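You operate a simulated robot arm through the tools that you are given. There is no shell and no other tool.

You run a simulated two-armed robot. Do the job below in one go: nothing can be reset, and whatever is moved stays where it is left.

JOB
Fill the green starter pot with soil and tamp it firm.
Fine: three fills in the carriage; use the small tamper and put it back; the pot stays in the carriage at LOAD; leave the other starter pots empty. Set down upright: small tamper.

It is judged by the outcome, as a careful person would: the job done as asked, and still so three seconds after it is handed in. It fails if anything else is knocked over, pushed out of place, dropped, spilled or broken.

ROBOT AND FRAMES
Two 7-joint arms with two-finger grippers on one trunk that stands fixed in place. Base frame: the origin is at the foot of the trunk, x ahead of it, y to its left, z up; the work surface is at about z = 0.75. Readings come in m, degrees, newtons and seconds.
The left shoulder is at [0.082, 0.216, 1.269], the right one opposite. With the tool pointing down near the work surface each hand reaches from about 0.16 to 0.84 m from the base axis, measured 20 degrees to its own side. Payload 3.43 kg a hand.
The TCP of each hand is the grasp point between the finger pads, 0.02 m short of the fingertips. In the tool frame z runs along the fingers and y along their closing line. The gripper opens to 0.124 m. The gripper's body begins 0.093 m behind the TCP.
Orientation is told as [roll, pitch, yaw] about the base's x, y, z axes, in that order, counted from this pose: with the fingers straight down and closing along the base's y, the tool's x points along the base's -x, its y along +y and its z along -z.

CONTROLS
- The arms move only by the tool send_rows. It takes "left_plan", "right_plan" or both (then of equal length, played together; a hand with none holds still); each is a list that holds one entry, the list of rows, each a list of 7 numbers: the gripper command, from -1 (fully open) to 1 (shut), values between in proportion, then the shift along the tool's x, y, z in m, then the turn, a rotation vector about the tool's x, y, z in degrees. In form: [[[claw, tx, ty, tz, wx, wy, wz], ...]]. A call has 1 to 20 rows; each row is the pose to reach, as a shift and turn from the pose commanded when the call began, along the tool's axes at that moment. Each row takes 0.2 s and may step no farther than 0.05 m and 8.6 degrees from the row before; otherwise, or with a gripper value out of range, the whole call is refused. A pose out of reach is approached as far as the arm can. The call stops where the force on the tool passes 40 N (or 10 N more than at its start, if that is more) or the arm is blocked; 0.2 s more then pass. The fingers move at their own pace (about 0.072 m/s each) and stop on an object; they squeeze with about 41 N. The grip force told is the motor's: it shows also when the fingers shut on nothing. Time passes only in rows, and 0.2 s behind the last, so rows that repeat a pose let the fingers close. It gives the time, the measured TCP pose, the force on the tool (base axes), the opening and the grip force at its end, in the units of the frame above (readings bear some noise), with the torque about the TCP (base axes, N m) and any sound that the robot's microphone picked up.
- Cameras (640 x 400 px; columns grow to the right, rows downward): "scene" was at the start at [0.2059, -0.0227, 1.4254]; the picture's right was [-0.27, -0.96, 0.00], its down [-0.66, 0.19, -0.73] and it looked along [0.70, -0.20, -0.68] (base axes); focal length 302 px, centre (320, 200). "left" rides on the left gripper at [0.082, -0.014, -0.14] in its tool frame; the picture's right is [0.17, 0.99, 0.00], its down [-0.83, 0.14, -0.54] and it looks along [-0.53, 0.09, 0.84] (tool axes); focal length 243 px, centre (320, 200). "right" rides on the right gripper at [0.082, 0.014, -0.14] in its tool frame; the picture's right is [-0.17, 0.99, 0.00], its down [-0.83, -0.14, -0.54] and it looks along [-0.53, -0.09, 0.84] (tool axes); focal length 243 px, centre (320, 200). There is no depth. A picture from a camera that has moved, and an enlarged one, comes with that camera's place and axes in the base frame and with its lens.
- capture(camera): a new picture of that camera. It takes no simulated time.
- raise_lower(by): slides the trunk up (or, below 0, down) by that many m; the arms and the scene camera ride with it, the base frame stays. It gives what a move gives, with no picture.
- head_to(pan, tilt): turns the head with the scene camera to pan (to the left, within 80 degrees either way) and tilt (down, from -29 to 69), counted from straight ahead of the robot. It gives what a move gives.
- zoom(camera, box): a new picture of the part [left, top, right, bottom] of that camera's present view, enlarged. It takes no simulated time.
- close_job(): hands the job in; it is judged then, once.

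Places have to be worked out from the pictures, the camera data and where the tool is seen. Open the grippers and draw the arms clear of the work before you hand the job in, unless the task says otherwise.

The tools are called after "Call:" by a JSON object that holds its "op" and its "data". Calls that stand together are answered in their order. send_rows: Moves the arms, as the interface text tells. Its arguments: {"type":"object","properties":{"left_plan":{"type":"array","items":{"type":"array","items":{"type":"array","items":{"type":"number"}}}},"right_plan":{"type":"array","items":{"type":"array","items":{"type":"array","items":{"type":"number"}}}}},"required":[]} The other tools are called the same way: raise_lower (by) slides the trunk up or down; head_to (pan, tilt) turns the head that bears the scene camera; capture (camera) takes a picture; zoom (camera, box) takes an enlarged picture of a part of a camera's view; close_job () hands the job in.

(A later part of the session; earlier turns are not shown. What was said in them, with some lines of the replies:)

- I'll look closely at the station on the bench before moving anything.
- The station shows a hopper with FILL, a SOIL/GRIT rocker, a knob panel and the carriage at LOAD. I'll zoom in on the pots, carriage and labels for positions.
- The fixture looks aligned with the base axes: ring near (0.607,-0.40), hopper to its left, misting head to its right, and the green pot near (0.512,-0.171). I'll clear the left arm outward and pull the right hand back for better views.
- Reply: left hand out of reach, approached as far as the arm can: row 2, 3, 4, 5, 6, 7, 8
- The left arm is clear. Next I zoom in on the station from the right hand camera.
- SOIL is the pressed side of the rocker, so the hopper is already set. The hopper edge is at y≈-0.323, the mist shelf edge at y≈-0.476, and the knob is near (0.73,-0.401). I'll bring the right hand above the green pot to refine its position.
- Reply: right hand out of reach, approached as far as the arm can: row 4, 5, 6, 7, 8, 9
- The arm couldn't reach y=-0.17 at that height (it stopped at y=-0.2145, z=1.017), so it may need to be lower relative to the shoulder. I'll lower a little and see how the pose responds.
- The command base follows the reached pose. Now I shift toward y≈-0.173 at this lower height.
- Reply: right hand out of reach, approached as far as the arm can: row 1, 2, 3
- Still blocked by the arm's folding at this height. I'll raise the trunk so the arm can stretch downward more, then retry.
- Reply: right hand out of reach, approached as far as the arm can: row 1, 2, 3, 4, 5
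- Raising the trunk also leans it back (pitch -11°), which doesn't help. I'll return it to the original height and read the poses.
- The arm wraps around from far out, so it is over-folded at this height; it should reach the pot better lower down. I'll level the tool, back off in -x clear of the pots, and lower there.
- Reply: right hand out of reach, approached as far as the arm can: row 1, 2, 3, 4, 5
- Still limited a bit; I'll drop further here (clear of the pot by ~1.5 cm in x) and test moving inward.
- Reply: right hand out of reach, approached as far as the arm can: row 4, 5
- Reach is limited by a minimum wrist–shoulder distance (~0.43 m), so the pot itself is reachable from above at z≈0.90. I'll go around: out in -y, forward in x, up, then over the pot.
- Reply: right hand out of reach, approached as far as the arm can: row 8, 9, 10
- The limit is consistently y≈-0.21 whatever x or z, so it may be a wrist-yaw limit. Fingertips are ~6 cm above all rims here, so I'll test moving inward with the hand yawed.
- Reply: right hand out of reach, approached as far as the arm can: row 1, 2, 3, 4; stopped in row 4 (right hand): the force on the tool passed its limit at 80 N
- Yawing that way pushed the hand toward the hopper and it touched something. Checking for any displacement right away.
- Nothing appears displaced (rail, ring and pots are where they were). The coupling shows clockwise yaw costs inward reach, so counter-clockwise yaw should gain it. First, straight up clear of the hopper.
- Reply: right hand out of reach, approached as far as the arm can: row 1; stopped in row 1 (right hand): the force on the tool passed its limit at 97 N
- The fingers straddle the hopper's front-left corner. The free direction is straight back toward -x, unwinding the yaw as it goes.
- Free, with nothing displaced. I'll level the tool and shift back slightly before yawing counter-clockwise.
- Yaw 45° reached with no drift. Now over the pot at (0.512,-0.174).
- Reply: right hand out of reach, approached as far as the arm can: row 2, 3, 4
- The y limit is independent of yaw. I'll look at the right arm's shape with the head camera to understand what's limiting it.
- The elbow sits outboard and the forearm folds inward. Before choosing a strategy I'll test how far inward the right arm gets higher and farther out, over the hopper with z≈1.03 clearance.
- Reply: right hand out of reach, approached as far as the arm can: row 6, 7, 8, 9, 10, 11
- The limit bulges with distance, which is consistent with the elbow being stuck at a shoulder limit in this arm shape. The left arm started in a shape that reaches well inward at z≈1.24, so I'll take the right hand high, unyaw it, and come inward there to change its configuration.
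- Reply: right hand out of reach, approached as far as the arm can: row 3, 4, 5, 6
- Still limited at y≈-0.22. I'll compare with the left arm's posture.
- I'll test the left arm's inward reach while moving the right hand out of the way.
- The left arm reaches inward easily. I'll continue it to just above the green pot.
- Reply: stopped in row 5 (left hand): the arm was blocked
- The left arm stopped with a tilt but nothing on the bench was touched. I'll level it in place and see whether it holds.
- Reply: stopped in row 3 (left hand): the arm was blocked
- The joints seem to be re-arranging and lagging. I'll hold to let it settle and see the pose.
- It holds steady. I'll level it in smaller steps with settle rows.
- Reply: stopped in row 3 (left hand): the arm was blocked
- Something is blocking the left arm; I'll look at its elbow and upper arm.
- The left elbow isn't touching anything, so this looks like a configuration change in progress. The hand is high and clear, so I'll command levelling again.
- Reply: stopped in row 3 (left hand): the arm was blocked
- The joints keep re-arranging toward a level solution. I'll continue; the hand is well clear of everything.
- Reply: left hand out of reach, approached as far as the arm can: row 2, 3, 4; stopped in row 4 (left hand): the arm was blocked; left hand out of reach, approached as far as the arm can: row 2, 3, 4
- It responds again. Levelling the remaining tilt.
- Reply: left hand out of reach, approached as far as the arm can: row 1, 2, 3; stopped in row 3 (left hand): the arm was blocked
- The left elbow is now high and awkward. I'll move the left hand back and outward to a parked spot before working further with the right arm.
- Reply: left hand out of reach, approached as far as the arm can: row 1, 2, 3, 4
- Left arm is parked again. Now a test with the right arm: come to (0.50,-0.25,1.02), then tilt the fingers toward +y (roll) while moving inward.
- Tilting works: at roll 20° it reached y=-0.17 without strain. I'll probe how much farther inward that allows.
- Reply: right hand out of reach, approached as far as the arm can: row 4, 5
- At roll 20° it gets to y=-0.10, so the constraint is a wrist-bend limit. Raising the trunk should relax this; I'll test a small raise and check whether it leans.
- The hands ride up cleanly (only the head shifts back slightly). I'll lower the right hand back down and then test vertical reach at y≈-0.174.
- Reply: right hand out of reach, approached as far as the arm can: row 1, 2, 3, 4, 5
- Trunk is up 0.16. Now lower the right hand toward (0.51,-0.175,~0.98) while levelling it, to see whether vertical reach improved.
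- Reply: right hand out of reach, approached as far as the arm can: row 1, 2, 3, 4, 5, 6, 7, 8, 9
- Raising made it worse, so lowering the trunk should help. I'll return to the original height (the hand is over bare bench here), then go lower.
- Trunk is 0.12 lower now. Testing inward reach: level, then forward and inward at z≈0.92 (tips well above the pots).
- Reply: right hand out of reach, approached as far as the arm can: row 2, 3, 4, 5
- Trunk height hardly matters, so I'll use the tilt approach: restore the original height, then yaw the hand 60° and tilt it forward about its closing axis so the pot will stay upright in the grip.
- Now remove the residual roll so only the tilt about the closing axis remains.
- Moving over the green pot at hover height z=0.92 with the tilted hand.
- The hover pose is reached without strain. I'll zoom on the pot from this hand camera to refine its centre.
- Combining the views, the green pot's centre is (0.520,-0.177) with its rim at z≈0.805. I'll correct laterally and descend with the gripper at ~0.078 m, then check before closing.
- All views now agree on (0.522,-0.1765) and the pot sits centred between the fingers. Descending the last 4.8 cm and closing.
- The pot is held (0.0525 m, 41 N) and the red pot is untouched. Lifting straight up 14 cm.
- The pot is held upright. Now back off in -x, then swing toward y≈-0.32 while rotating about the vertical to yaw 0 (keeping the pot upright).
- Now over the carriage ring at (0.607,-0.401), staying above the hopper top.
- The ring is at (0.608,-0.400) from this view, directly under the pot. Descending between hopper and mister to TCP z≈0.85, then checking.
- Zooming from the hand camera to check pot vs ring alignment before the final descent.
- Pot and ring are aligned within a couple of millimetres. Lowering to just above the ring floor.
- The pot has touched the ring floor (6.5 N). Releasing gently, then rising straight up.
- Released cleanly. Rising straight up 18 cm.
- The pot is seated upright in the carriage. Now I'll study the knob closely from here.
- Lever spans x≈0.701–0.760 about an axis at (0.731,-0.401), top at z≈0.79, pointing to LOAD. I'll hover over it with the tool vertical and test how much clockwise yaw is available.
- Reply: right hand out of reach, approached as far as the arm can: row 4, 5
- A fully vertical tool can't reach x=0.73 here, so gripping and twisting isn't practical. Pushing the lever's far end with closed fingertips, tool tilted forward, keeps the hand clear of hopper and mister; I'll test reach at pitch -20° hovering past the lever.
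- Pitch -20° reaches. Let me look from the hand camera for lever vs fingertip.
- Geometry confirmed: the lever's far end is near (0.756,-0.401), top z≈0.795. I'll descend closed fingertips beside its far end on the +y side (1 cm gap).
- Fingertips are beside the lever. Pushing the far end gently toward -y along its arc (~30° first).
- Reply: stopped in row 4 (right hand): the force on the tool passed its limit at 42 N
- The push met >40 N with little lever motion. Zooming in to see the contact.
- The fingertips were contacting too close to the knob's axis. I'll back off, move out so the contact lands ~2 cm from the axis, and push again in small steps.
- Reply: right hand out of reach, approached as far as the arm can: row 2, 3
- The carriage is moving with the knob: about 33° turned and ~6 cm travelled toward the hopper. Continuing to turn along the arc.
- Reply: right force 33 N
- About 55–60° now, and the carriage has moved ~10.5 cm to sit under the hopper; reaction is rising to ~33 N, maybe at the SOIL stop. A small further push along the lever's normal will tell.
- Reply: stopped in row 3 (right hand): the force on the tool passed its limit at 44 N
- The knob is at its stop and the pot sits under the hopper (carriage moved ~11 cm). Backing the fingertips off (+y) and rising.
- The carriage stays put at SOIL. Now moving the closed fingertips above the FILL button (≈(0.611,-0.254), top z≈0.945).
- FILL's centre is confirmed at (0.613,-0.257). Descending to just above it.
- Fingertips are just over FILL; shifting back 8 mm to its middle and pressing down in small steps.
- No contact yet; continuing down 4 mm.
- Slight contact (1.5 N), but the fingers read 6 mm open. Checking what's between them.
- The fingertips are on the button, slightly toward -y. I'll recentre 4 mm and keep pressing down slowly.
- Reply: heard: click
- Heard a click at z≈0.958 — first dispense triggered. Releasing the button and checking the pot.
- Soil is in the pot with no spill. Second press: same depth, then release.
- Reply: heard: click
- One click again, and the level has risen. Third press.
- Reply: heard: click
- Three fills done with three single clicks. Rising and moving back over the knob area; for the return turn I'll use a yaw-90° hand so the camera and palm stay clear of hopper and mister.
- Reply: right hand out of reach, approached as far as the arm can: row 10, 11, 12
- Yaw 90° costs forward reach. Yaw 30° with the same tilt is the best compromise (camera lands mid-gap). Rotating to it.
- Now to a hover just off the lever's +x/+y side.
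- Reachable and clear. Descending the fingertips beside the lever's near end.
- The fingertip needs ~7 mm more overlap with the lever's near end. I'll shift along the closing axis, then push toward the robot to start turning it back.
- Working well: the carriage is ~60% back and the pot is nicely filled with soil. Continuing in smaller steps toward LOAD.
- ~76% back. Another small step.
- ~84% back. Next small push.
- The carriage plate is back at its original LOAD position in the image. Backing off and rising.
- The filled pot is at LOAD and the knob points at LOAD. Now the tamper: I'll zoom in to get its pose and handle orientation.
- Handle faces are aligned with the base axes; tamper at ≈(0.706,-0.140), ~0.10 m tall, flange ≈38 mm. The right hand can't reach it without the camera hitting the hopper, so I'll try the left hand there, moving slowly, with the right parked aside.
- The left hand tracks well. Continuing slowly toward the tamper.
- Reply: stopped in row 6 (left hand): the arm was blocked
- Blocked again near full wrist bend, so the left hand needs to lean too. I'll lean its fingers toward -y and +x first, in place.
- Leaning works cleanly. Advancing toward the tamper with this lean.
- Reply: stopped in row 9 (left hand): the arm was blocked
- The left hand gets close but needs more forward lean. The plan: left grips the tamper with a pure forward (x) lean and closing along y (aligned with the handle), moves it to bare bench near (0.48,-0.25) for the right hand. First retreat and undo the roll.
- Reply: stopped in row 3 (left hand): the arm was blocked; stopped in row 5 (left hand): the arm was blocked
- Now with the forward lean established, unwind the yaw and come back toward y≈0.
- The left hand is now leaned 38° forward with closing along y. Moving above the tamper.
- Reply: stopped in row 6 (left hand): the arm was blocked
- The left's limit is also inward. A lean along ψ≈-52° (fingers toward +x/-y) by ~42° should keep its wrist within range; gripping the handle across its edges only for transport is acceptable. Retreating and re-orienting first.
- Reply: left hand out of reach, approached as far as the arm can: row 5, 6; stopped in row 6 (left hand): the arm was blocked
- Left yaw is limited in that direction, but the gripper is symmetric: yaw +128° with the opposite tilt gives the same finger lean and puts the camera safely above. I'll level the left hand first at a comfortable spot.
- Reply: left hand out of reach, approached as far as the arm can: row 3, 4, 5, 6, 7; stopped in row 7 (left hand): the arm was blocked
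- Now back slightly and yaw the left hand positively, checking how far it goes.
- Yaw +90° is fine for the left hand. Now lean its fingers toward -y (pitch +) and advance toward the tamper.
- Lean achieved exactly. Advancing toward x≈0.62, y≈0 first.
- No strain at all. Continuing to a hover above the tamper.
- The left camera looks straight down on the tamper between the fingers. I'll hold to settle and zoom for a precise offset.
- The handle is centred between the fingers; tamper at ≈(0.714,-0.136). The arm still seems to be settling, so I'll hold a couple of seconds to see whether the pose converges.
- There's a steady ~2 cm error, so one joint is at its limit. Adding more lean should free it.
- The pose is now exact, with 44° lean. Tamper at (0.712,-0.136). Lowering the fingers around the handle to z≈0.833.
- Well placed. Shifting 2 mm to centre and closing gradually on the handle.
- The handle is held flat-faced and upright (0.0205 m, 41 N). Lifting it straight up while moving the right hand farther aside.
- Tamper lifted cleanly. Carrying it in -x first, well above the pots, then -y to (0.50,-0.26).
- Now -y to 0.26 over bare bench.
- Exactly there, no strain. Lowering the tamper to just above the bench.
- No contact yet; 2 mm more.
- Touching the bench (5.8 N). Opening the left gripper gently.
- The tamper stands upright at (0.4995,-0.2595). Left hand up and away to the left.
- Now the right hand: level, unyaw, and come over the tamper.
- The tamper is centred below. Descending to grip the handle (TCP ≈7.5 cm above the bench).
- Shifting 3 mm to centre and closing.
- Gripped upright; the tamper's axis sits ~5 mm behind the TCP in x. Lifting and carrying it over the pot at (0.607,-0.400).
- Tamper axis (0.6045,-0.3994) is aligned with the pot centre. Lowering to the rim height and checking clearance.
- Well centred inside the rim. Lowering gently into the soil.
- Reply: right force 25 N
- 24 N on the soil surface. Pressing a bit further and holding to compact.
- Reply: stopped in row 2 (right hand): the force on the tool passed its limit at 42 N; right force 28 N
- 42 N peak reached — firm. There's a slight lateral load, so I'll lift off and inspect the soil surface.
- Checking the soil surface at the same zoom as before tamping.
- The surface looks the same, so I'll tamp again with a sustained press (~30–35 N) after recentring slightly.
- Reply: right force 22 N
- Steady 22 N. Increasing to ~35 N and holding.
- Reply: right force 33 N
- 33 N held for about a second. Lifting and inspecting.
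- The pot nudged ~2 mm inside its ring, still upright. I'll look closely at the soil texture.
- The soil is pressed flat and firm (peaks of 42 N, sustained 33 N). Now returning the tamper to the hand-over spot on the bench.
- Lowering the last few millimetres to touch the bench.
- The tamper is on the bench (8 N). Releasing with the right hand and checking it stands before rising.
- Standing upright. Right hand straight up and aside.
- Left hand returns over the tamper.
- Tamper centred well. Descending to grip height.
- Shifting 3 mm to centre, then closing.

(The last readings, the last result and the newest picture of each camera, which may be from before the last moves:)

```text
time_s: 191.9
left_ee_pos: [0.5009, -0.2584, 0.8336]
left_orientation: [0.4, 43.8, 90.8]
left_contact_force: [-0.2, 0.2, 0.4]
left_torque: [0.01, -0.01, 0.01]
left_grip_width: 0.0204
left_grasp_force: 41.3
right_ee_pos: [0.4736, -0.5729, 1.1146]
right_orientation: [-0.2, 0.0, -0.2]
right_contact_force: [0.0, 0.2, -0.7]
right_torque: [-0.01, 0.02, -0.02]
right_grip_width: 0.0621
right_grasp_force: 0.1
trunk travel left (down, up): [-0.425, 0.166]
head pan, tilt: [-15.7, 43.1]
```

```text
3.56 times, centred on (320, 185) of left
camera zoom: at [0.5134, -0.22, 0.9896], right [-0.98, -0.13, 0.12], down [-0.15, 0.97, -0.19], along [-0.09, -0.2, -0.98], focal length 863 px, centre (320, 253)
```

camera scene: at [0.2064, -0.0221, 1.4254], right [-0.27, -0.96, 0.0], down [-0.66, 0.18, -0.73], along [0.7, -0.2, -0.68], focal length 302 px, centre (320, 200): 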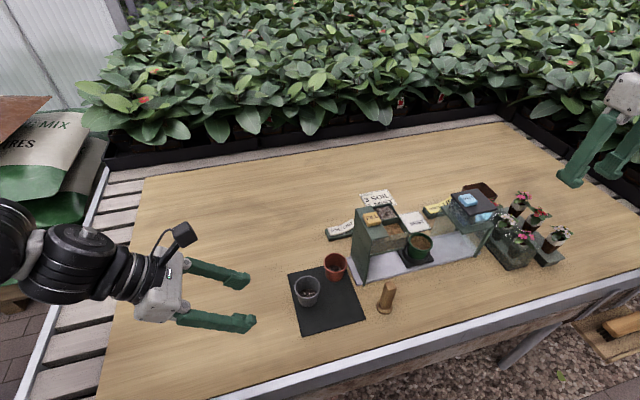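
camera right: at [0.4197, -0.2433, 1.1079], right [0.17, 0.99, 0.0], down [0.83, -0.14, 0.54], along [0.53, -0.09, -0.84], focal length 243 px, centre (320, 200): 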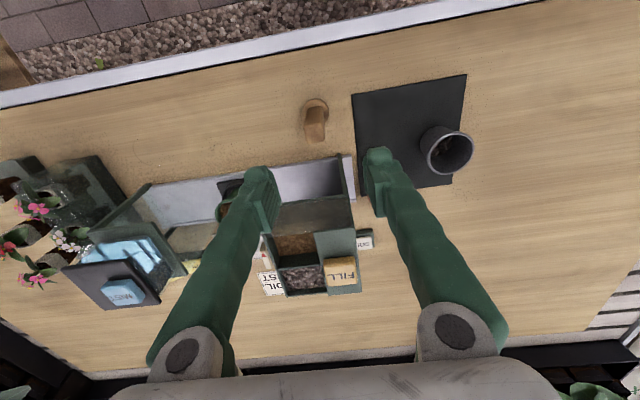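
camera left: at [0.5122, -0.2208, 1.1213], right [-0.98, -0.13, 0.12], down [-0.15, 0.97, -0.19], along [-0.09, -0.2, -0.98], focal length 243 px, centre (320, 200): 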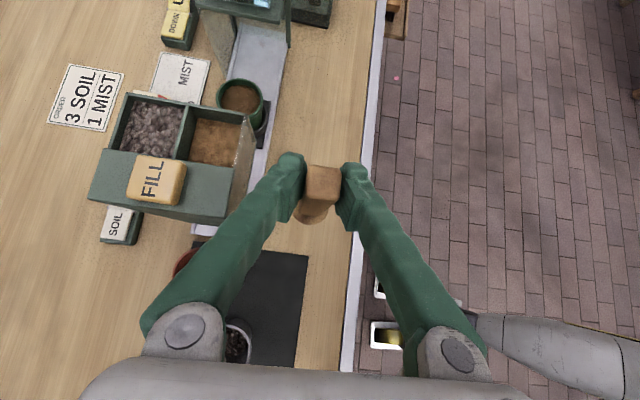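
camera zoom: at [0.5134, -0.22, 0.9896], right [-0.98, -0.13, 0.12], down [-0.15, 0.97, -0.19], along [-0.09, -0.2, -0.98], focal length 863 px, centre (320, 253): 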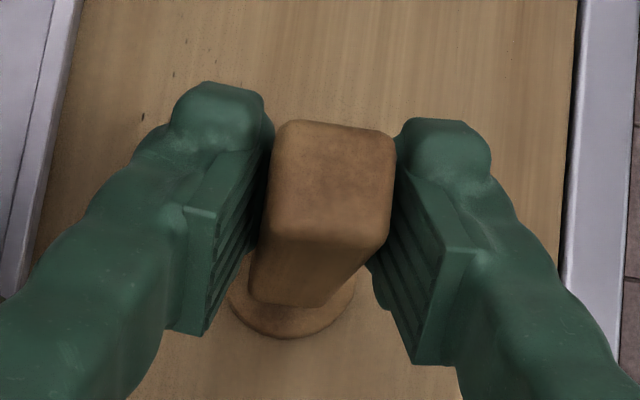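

Held flat-faced again. Lifting, then reversing the path: +y first, then +x back to the original spot.

Call:
{"op": "send_rows", "data": {"left_plan": [[[1, 0.0069, 0, -0.0072, 0, 0, 0], [1, 0.0208, 0, -0.0217, 0, 0, 0], [1, 0.0346, 0, -0.0361, 0, 0, 0], [1, 0.0485, 0, -0.0505, 0, 0, 0], [1, 0.0623, 0, -0.065, 0, 0, 0], [1, 0.0762, 0, -0.0794, 0, 0, 0], [1, 0.09, 0, -0.0938, 0, 0, 0], [1, 0.0749, -0.0003, -0.1082, 0, 0, 0], [1, 0.0599, -0.0006, -0.1227, 0, 0, 0], [1, 0.0448, -0.0009, -0.1371, 0, 0, 0], [1, 0.0297, -0.0012, -0.1515, 0, 0, 0], [1, 0.0147, -0.0015, -0.166, 0, 0, 0], [1, -0.0004, -0.0018, -0.1804, 0, 0, 0], [1, -0.0004, -0.0018, -0.1804, 0, 0, 0]]]}}

Call:
{"op": "send_rows", "data": {"left_plan": [[[1, 0.0002, -0.0209, 0.0002, 0, 0, 0], [1, 0.0004, -0.0417, 0.0004, 0, 0, 0], [1, 0.0006, -0.0626, 0.0006, 0, 0, 0], [1, 0.0008, -0.0834, 0.0008, 0, 0, 0], [1, 0.001, -0.1043, 0.001, 0, 0, 0], [1, 0.0012, -0.1252, 0.0012, 0, 0, 0], [1, 0.0014, -0.146, 0.0014, 0, 0, 0], [1, 0.0016, -0.1669, 0.0016, 0, 0, 0], [1, 0.0018, -0.1877, 0.0018, 0, 0, 0], [1, 0.002, -0.2086, 0.002, 0, 0, 0], [1, 0.002, -0.2086, 0.002, 0, 0, 0]]]}}

Call:
{"op": "capture", "data": {"camera": "scene"}}

```text
time_s: 194.9
left_ee_pos: [0.501, -0.1346, 0.9634]
left_orientation: [0.4, 43.7, 90.8]
left_contact_force: [-0.9, 1.2, 0.3]
left_torque: [0.01, 0.01, -0.01]
left_grip_width: 0.0204
left_grasp_force: 41.0
right_ee_pos: [0.474, -0.5731, 1.1142]
right_orientation: [0.0, 0.0, 0.0]
right_contact_force: [0.3, -1.1, -0.1]
right_torque: [0.01, -0.02, 0.02]
right_grip_width: 0.0621
right_grasp_force: 0.1
trunk travel left (down, up): [-0.425, 0.166]
head pan, tilt: [-15.7, 43.1]
```

```text
time_s: 197.3
left_ee_pos: [0.7099, -0.1344, 0.9615]
left_orientation: [0.4, 43.9, 90.8]
left_contact_force: [0.6, 0.7, 0.0]
left_torque: [0.0, 0.03, -0.03]
left_grip_width: 0.0204
left_grasp_force: 40.7
right_ee_pos: [0.4729, -0.5721, 1.1144]
right_orientation: [-0.1, 0.0, -0.1]
right_contact_force: [-0.4, 0.5, 0.3]
right_torque: [0.02, -0.04, 0.0]
right_grip_width: 0.0623
right_grasp_force: 0.0
trunk travel left (down, up): [-0.425, 0.166]
head pan, tilt: [-15.7, 43.1]
```

```text
taken
camera scene: at [0.2059, -0.0221, 1.4255], right [-0.27, -0.96, 0.0], down [-0.66, 0.18, -0.73], along [0.7, -0.2, -0.68], focal length 302 px, centre (320, 200)
```

scene: 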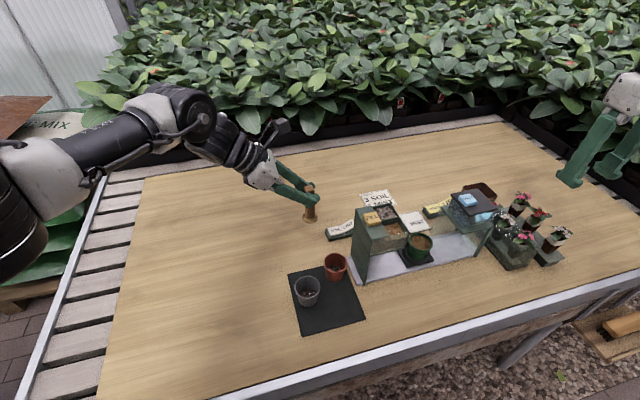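

Over the original spot. Lowering.

Call:
{"op": "send_rows", "data": {"left_plan": [[[1, -0.0124, 0, 0.0129, 0, 0, 0], [1, -0.0249, 0, 0.0257, 0, 0, 0], [1, -0.0374, 0, 0.0386, 0, 0, 0], [1, -0.0498, 0, 0.0514, 0, 0, 0], [1, -0.0623, 0, 0.0643, 0, 0, 0], [1, -0.0747, 0, 0.0771, 0, 0, 0], [1, -0.0872, 0, 0.0895, 0, 0, 0], [1, -0.0872, 0, 0.0895, 0, 0, 0]]]}}

Call:
{"op": "send_rows", "data": {"left_plan": [[[1, -0.0012, 0, 0.0013, 0, 0, 0], [1, -0.0012, 0, 0.0013, 0, 0, 0]]]}}

```text
time_s: 199.1
left_ee_pos: [0.7101, -0.1332, 0.8369]
left_orientation: [0.3, 43.7, 90.8]
left_contact_force: [-1.2, -0.2, -1.0]
left_torque: [0.0, 0.02, -0.01]
left_grip_width: 0.0205
left_grasp_force: 40.7
right_ee_pos: [0.4734, -0.5743, 1.1148]
right_orientation: [0.0, 0.0, 0.0]
right_contact_force: [0.1, 0.7, -0.6]
right_torque: [0.01, 0.01, 0.01]
right_grip_width: 0.0619
right_grasp_force: 0.1
trunk travel left (down, up): [-0.425, 0.166]
head pan, tilt: [-15.7, 43.1]
```

```text
time_s: 199.7
left_ee_pos: [0.7103, -0.1332, 0.8352]
left_orientation: [0.3, 43.8, 90.9]
left_contact_force: [0.2, 0.1, -0.3]
left_torque: [0.0, -0.06, -0.01]
left_grip_width: 0.0205
left_grasp_force: 40.8
right_ee_pos: [0.4736, -0.5737, 1.1138]
right_orientation: [-0.1, 0.0, -0.1]
right_contact_force: [0.2, -0.2, -0.3]
right_torque: [0.0, 0.0, -0.02]
right_grip_width: 0.0621
right_grasp_force: 0.1
trunk travel left (down, up): [-0.425, 0.166]
head pan, tilt: [-15.7, 43.1]
```

No contact yet; lowering 2 mm more.

Call:
{"op": "send_rows", "data": {"left_plan": [[[1, -0.0014, 0, 0.0015, 0, 0, 0], [1, -0.0014, 0, 0.0015, 0, 0, 0]]]}}

```text
time_s: 200.3
left_ee_pos: [0.7102, -0.1328, 0.8328]
left_orientation: [0.4, 43.8, 90.8]
left_contact_force: [-0.4, 0.1, -0.9]
left_torque: [-0.03, 0.0, -0.03]
left_grip_width: 0.0206
left_grasp_force: 40.6
right_ee_pos: [0.4726, -0.5742, 1.1149]
right_orientation: [-0.1, 0.0, -0.2]
right_contact_force: [0.0, 0.1, 0.2]
right_torque: [0.0, 0.01, -0.02]
right_grip_width: 0.062
right_grasp_force: 0.0
trunk travel left (down, up): [-0.425, 0.166]
head pan, tilt: [-15.7, 43.1]
```

Call:
{"op": "send_rows", "data": {"left_plan": [[[1, -0.0007, 0, 0.0007, 0, 0, 0], [1, -0.0012, 0, 0.0012, 0, 0, 0], [1, -0.0012, 0, 0.0012, 0, 0, 0]]]}}

```text
time_s: 201.1
left_ee_pos: [0.7093, -0.1339, 0.8328]
left_orientation: [0.2, 43.9, 90.7]
left_contact_force: [0.2, 0.6, 7.9]
left_torque: [0.07, -0.06, 0.02]
left_grip_width: 0.0204
left_grasp_force: 40.8
right_ee_pos: [0.4721, -0.5738, 1.1156]
right_orientation: [-0.1, 0.0, -0.1]
right_contact_force: [-0.3, 0.2, -0.5]
right_torque: [0.02, -0.05, 0.0]
right_grip_width: 0.0617
right_grasp_force: 0.1
trunk travel left (down, up): [-0.425, 0.166]
head pan, tilt: [-15.7, 43.1]
```

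The tamper is on the bench (7.9 N). Releasing and checking.

Call:
{"op": "send_rows", "data": {"left_plan": [[[0.6, 0, 0, 0, 0, 0, 0], [0.3, 0, 0, 0, 0, 0, 0], [0, 0, 0, 0, 0, 0, 0], [0, 0, 0, 0, 0, 0, 0]]]}}

Call:
{"op": "zoom", "data": {"camera": "left", "box": [230, 130, 410, 240]}}

```text
time_s: 202.1
left_ee_pos: [0.7098, -0.1326, 0.8316]
left_orientation: [0.3, 43.8, 90.7]
left_contact_force: [-1.3, 1.0, 0.3]
left_torque: [0.0, 0.0, -0.02]
left_grip_width: 0.062
left_grasp_force: 0.1
right_ee_pos: [0.4727, -0.5728, 1.1137]
right_orientation: [-0.1, 0.0, -0.1]
right_contact_force: [0.4, 0.3, -0.2]
right_torque: [-0.01, 0.01, -0.01]
right_grip_width: 0.0618
right_grasp_force: 0.0
trunk travel left (down, up): [-0.425, 0.166]
head pan, tilt: [-15.7, 43.1]
```

```text
3.56 times, centred on (320, 185) of left
camera zoom: at [0.7233, -0.0946, 0.9884], right [-0.98, -0.13, 0.12], down [-0.15, 0.97, -0.19], along [-0.09, -0.2, -0.98], focal length 863 px, centre (320, 253)
```

zoom: 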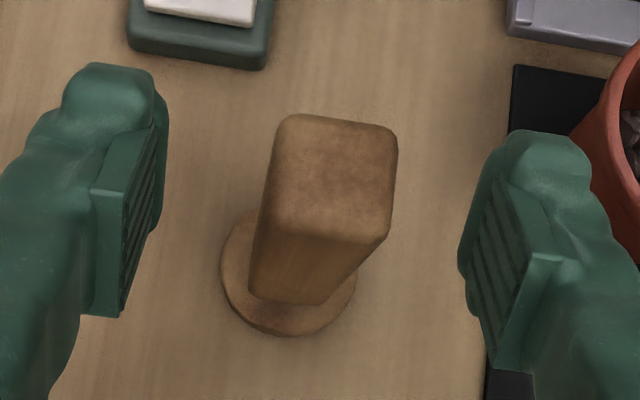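

Upright at its original place. Left hand straight up, then away to the left and back.

Call:
{"op": "send_rows", "data": {"left_plan": [[[0, 0.0138, 0, -0.0144, 0, 0, 0], [0, 0.0346, 0, -0.0361, 0, 0, 0], [0, 0.0554, 0, -0.0577, 0, 0, 0], [0, 0.0831, 0, -0.0866, 0, 0, 0], [0, 0.0631, 0.02, -0.1058, 0, 0, 0], [0, 0.043, 0.04, -0.125, 0, 0, 0], [0, 0.023, 0.06, -0.1443, 0, 0, 0], [0, 0.0029, 0.08, -0.1635, 0, 0, 0], [0, -0.0171, 0.1, -0.1827, 0, 0, 0], [0, -0.0372, 0.12, -0.2019, 0, 0, 0], [0, -0.0572, 0.14, -0.2212, 0, 0, 0], [0, -0.0773, 0.16, -0.2404, 0, 0, 0], [0, -0.0973, 0.18, -0.2596, 0, 0, 0], [-0.5, -0.0973, 0.2, -0.2596, 0, 0, 0], [-1, -0.0973, 0.2, -0.2596, 0, 0, 0]]]}}

Call:
{"op": "capture", "data": {"camera": "scene"}}

Call:
{"op": "zoom", "data": {"camera": "scene", "box": [270, 180, 450, 320]}}

Call:
{"op": "zoom", "data": {"camera": "scene", "box": [295, 215, 330, 260]}}

Call:
{"op": "zoom", "data": {"camera": "scene", "box": [340, 170, 520, 300]}}

```text
time_s: 205.3
left_ee_pos: [0.5071, 0.1139, 0.9522]
left_orientation: [0.4, 43.7, 91.0]
left_contact_force: [-0.7, -0.8, 0.0]
left_torque: [-0.03, 0.02, -0.01]
left_grip_width: 0.1241
left_grasp_force: 0.1
right_ee_pos: [0.4727, -0.5723, 1.1144]
right_orientation: [0.0, 0.0, -0.1]
right_contact_force: [-0.1, -0.3, 0.7]
right_torque: [0.01, 0.01, 0.0]
right_grip_width: 0.0618
right_grasp_force: 0.1
trunk travel left (down, up): [-0.425, 0.166]
head pan, tilt: [-15.7, 43.1]
```

```text
taken
camera scene: at [0.2062, -0.0225, 1.4254], right [-0.27, -0.96, 0.0], down [-0.66, 0.18, -0.73], along [0.7, -0.2, -0.68], focal length 302 px, centre (320, 200)
```

scene: 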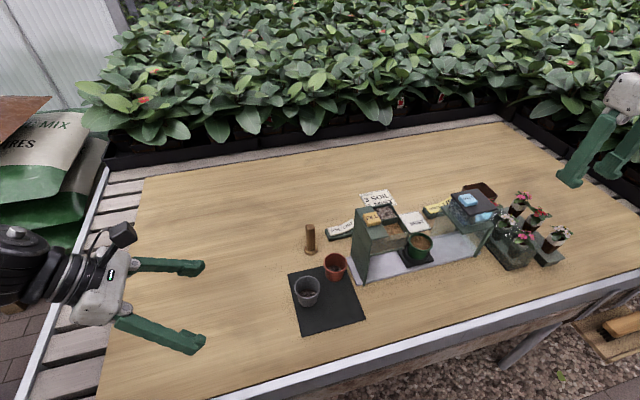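

```text
2.86 times, centred on (360, 250) of scene
camera zoom: at [0.2062, -0.0225, 1.4254], right [-0.27, -0.96, 0.0], down [-0.66, 0.18, -0.73], along [0.7, -0.2, -0.68], focal length 863 px, centre (206, 57)
```

zoom: 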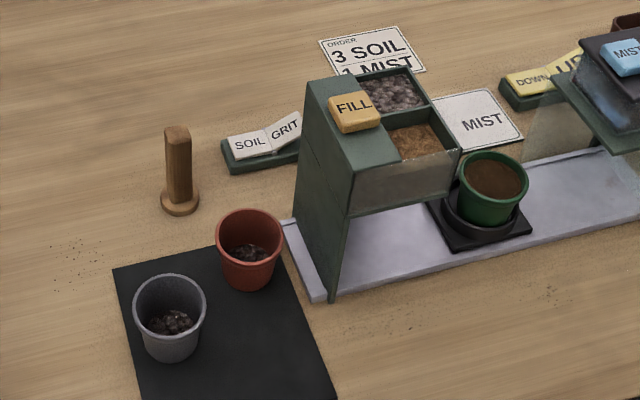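

```text
8.89 times, centred on (312, 238) of scene
camera zoom: at [0.2062, -0.0225, 1.4254], right [-0.27, -0.96, 0.0], down [-0.66, 0.18, -0.73], along [0.7, -0.2, -0.68], focal length 2684 px, centre (387, -133)
```

zoom: 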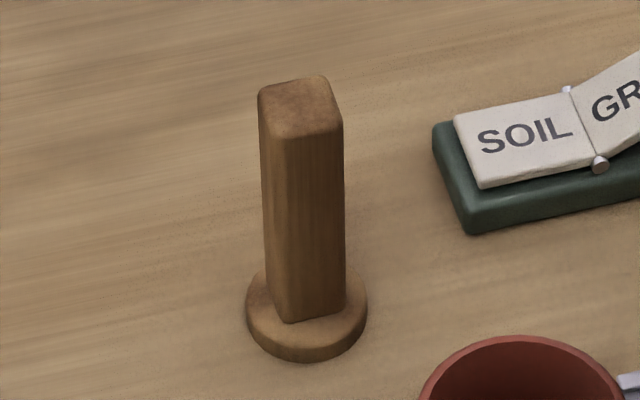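

```text
3.08 times, centred on (430, 235) of scene
camera zoom: at [0.2062, -0.0225, 1.4254], right [-0.27, -0.96, 0.0], down [-0.66, 0.18, -0.73], along [0.7, -0.2, -0.68], focal length 929 px, centre (-18, 92)
```

zoom: 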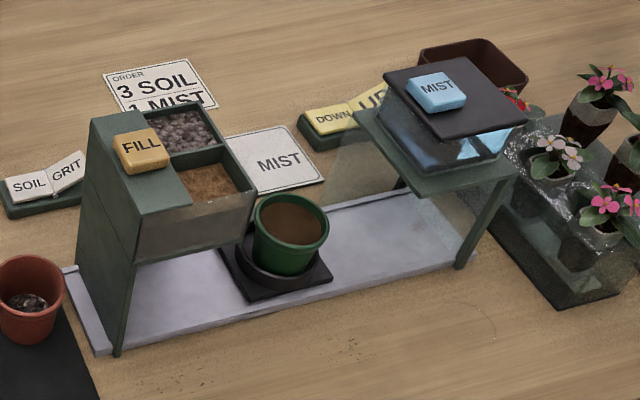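

Everything checks out: the small tamper is back upright on its spot, the green pot is filled and tamped in the carriage at LOAD, and the other pots are untouched. I'll open the right gripper fully and let things settle before handing in.

Call:
{"op": "send_rows", "data": {"right_plan": [[[-0.5, 0, 0, 0, 0, 0, 0], [-1, 0, -0.02, 0, 0, 0, 0], [-1, 0, -0.04, 0, 0, 0, 0], [-1, 0, -0.04, 0, 0, 0, 0], [-1, 0, -0.04, 0, 0, 0, 0]]]}}

Call:
{"op": "capture", "data": {"camera": "right"}}

Call:
{"op": "capture", "data": {"camera": "scene"}}

```text
time_s: 206.5
left_ee_pos: [0.5073, 0.115, 0.9516]
left_orientation: [0.4, 43.7, 90.8]
left_contact_force: [0.4, 1.1, -0.4]
left_torque: [0.0, 0.01, 0.0]
left_grip_width: 0.1239
left_grasp_force: 0.0
right_ee_pos: [0.4719, -0.6139, 1.1152]
right_orientation: [-0.2, 0.0, 0.0]
right_contact_force: [-0.8, -0.6, -1.1]
right_torque: [0.0, -0.01, -0.01]
right_grip_width: 0.1241
right_grasp_force: 0.1
trunk travel left (down, up): [-0.425, 0.166]
head pan, tilt: [-15.7, 43.1]
```

```text
taken
camera right: at [0.3918, -0.5998, 1.2546], right [0.17, 0.99, 0.0], down [0.83, -0.14, 0.54], along [0.53, -0.09, -0.84], focal length 243 px, centre (320, 200)
```

right: 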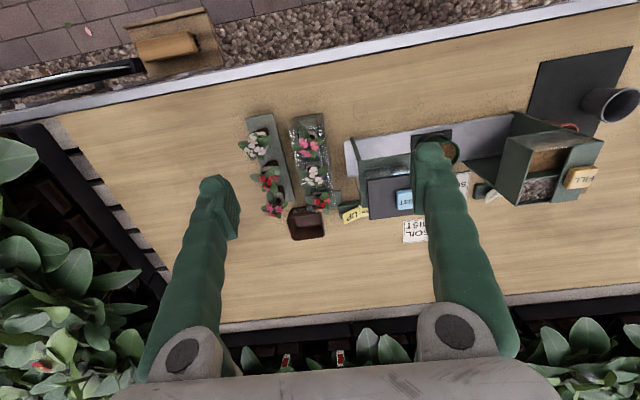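

```text
taken
camera scene: at [0.206, -0.0228, 1.4255], right [-0.27, -0.96, 0.0], down [-0.66, 0.19, -0.73], along [0.7, -0.2, -0.68], focal length 302 px, centre (320, 200)
```

scene: 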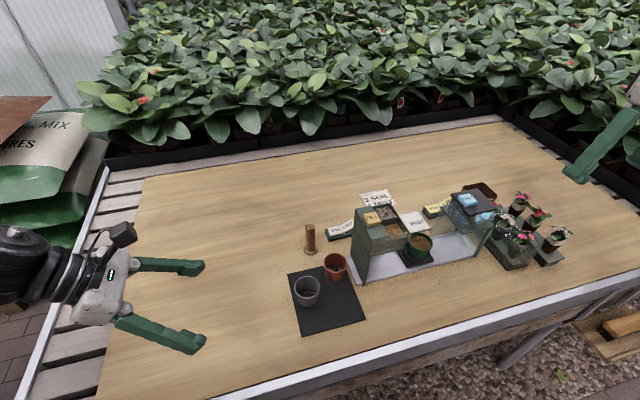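

Both hands are open and clear, and the scene is settled as asked. Handing in.

Call:
{"op": "close_job", "data": {}}

```text
The job is handed in.
```

The green starter pot is filled with three fills of soil and tamped. It is in the carriage at LOAD.

- **Filling:** The hopper was already set to SOIL. I pressed FILL three times, heard one click each time, and saw no spill.
- **Tamping:** I pressed the soil with the small tamper several times, with a peak of 42 N and a hold of about 33 N for roughly a second. The soil level did not visibly drop, so I am judging it firm by the force rather than by any change in height.
- **Tamper:** It is standing upright within a millimetre or two of where it started.
- **Other pots:** The red and grey pots still have no soil added.

- **Contact with the hopper:** Early on, the right hand bumped the hopper twice, at 80 N and 97 N, while I was finding a reachable pose. Nothing appeared to move or break in the pictures I took afterwards.
- **Order card:** The card on the bench also says "1 MIST". I left that out because you did not ask for it.
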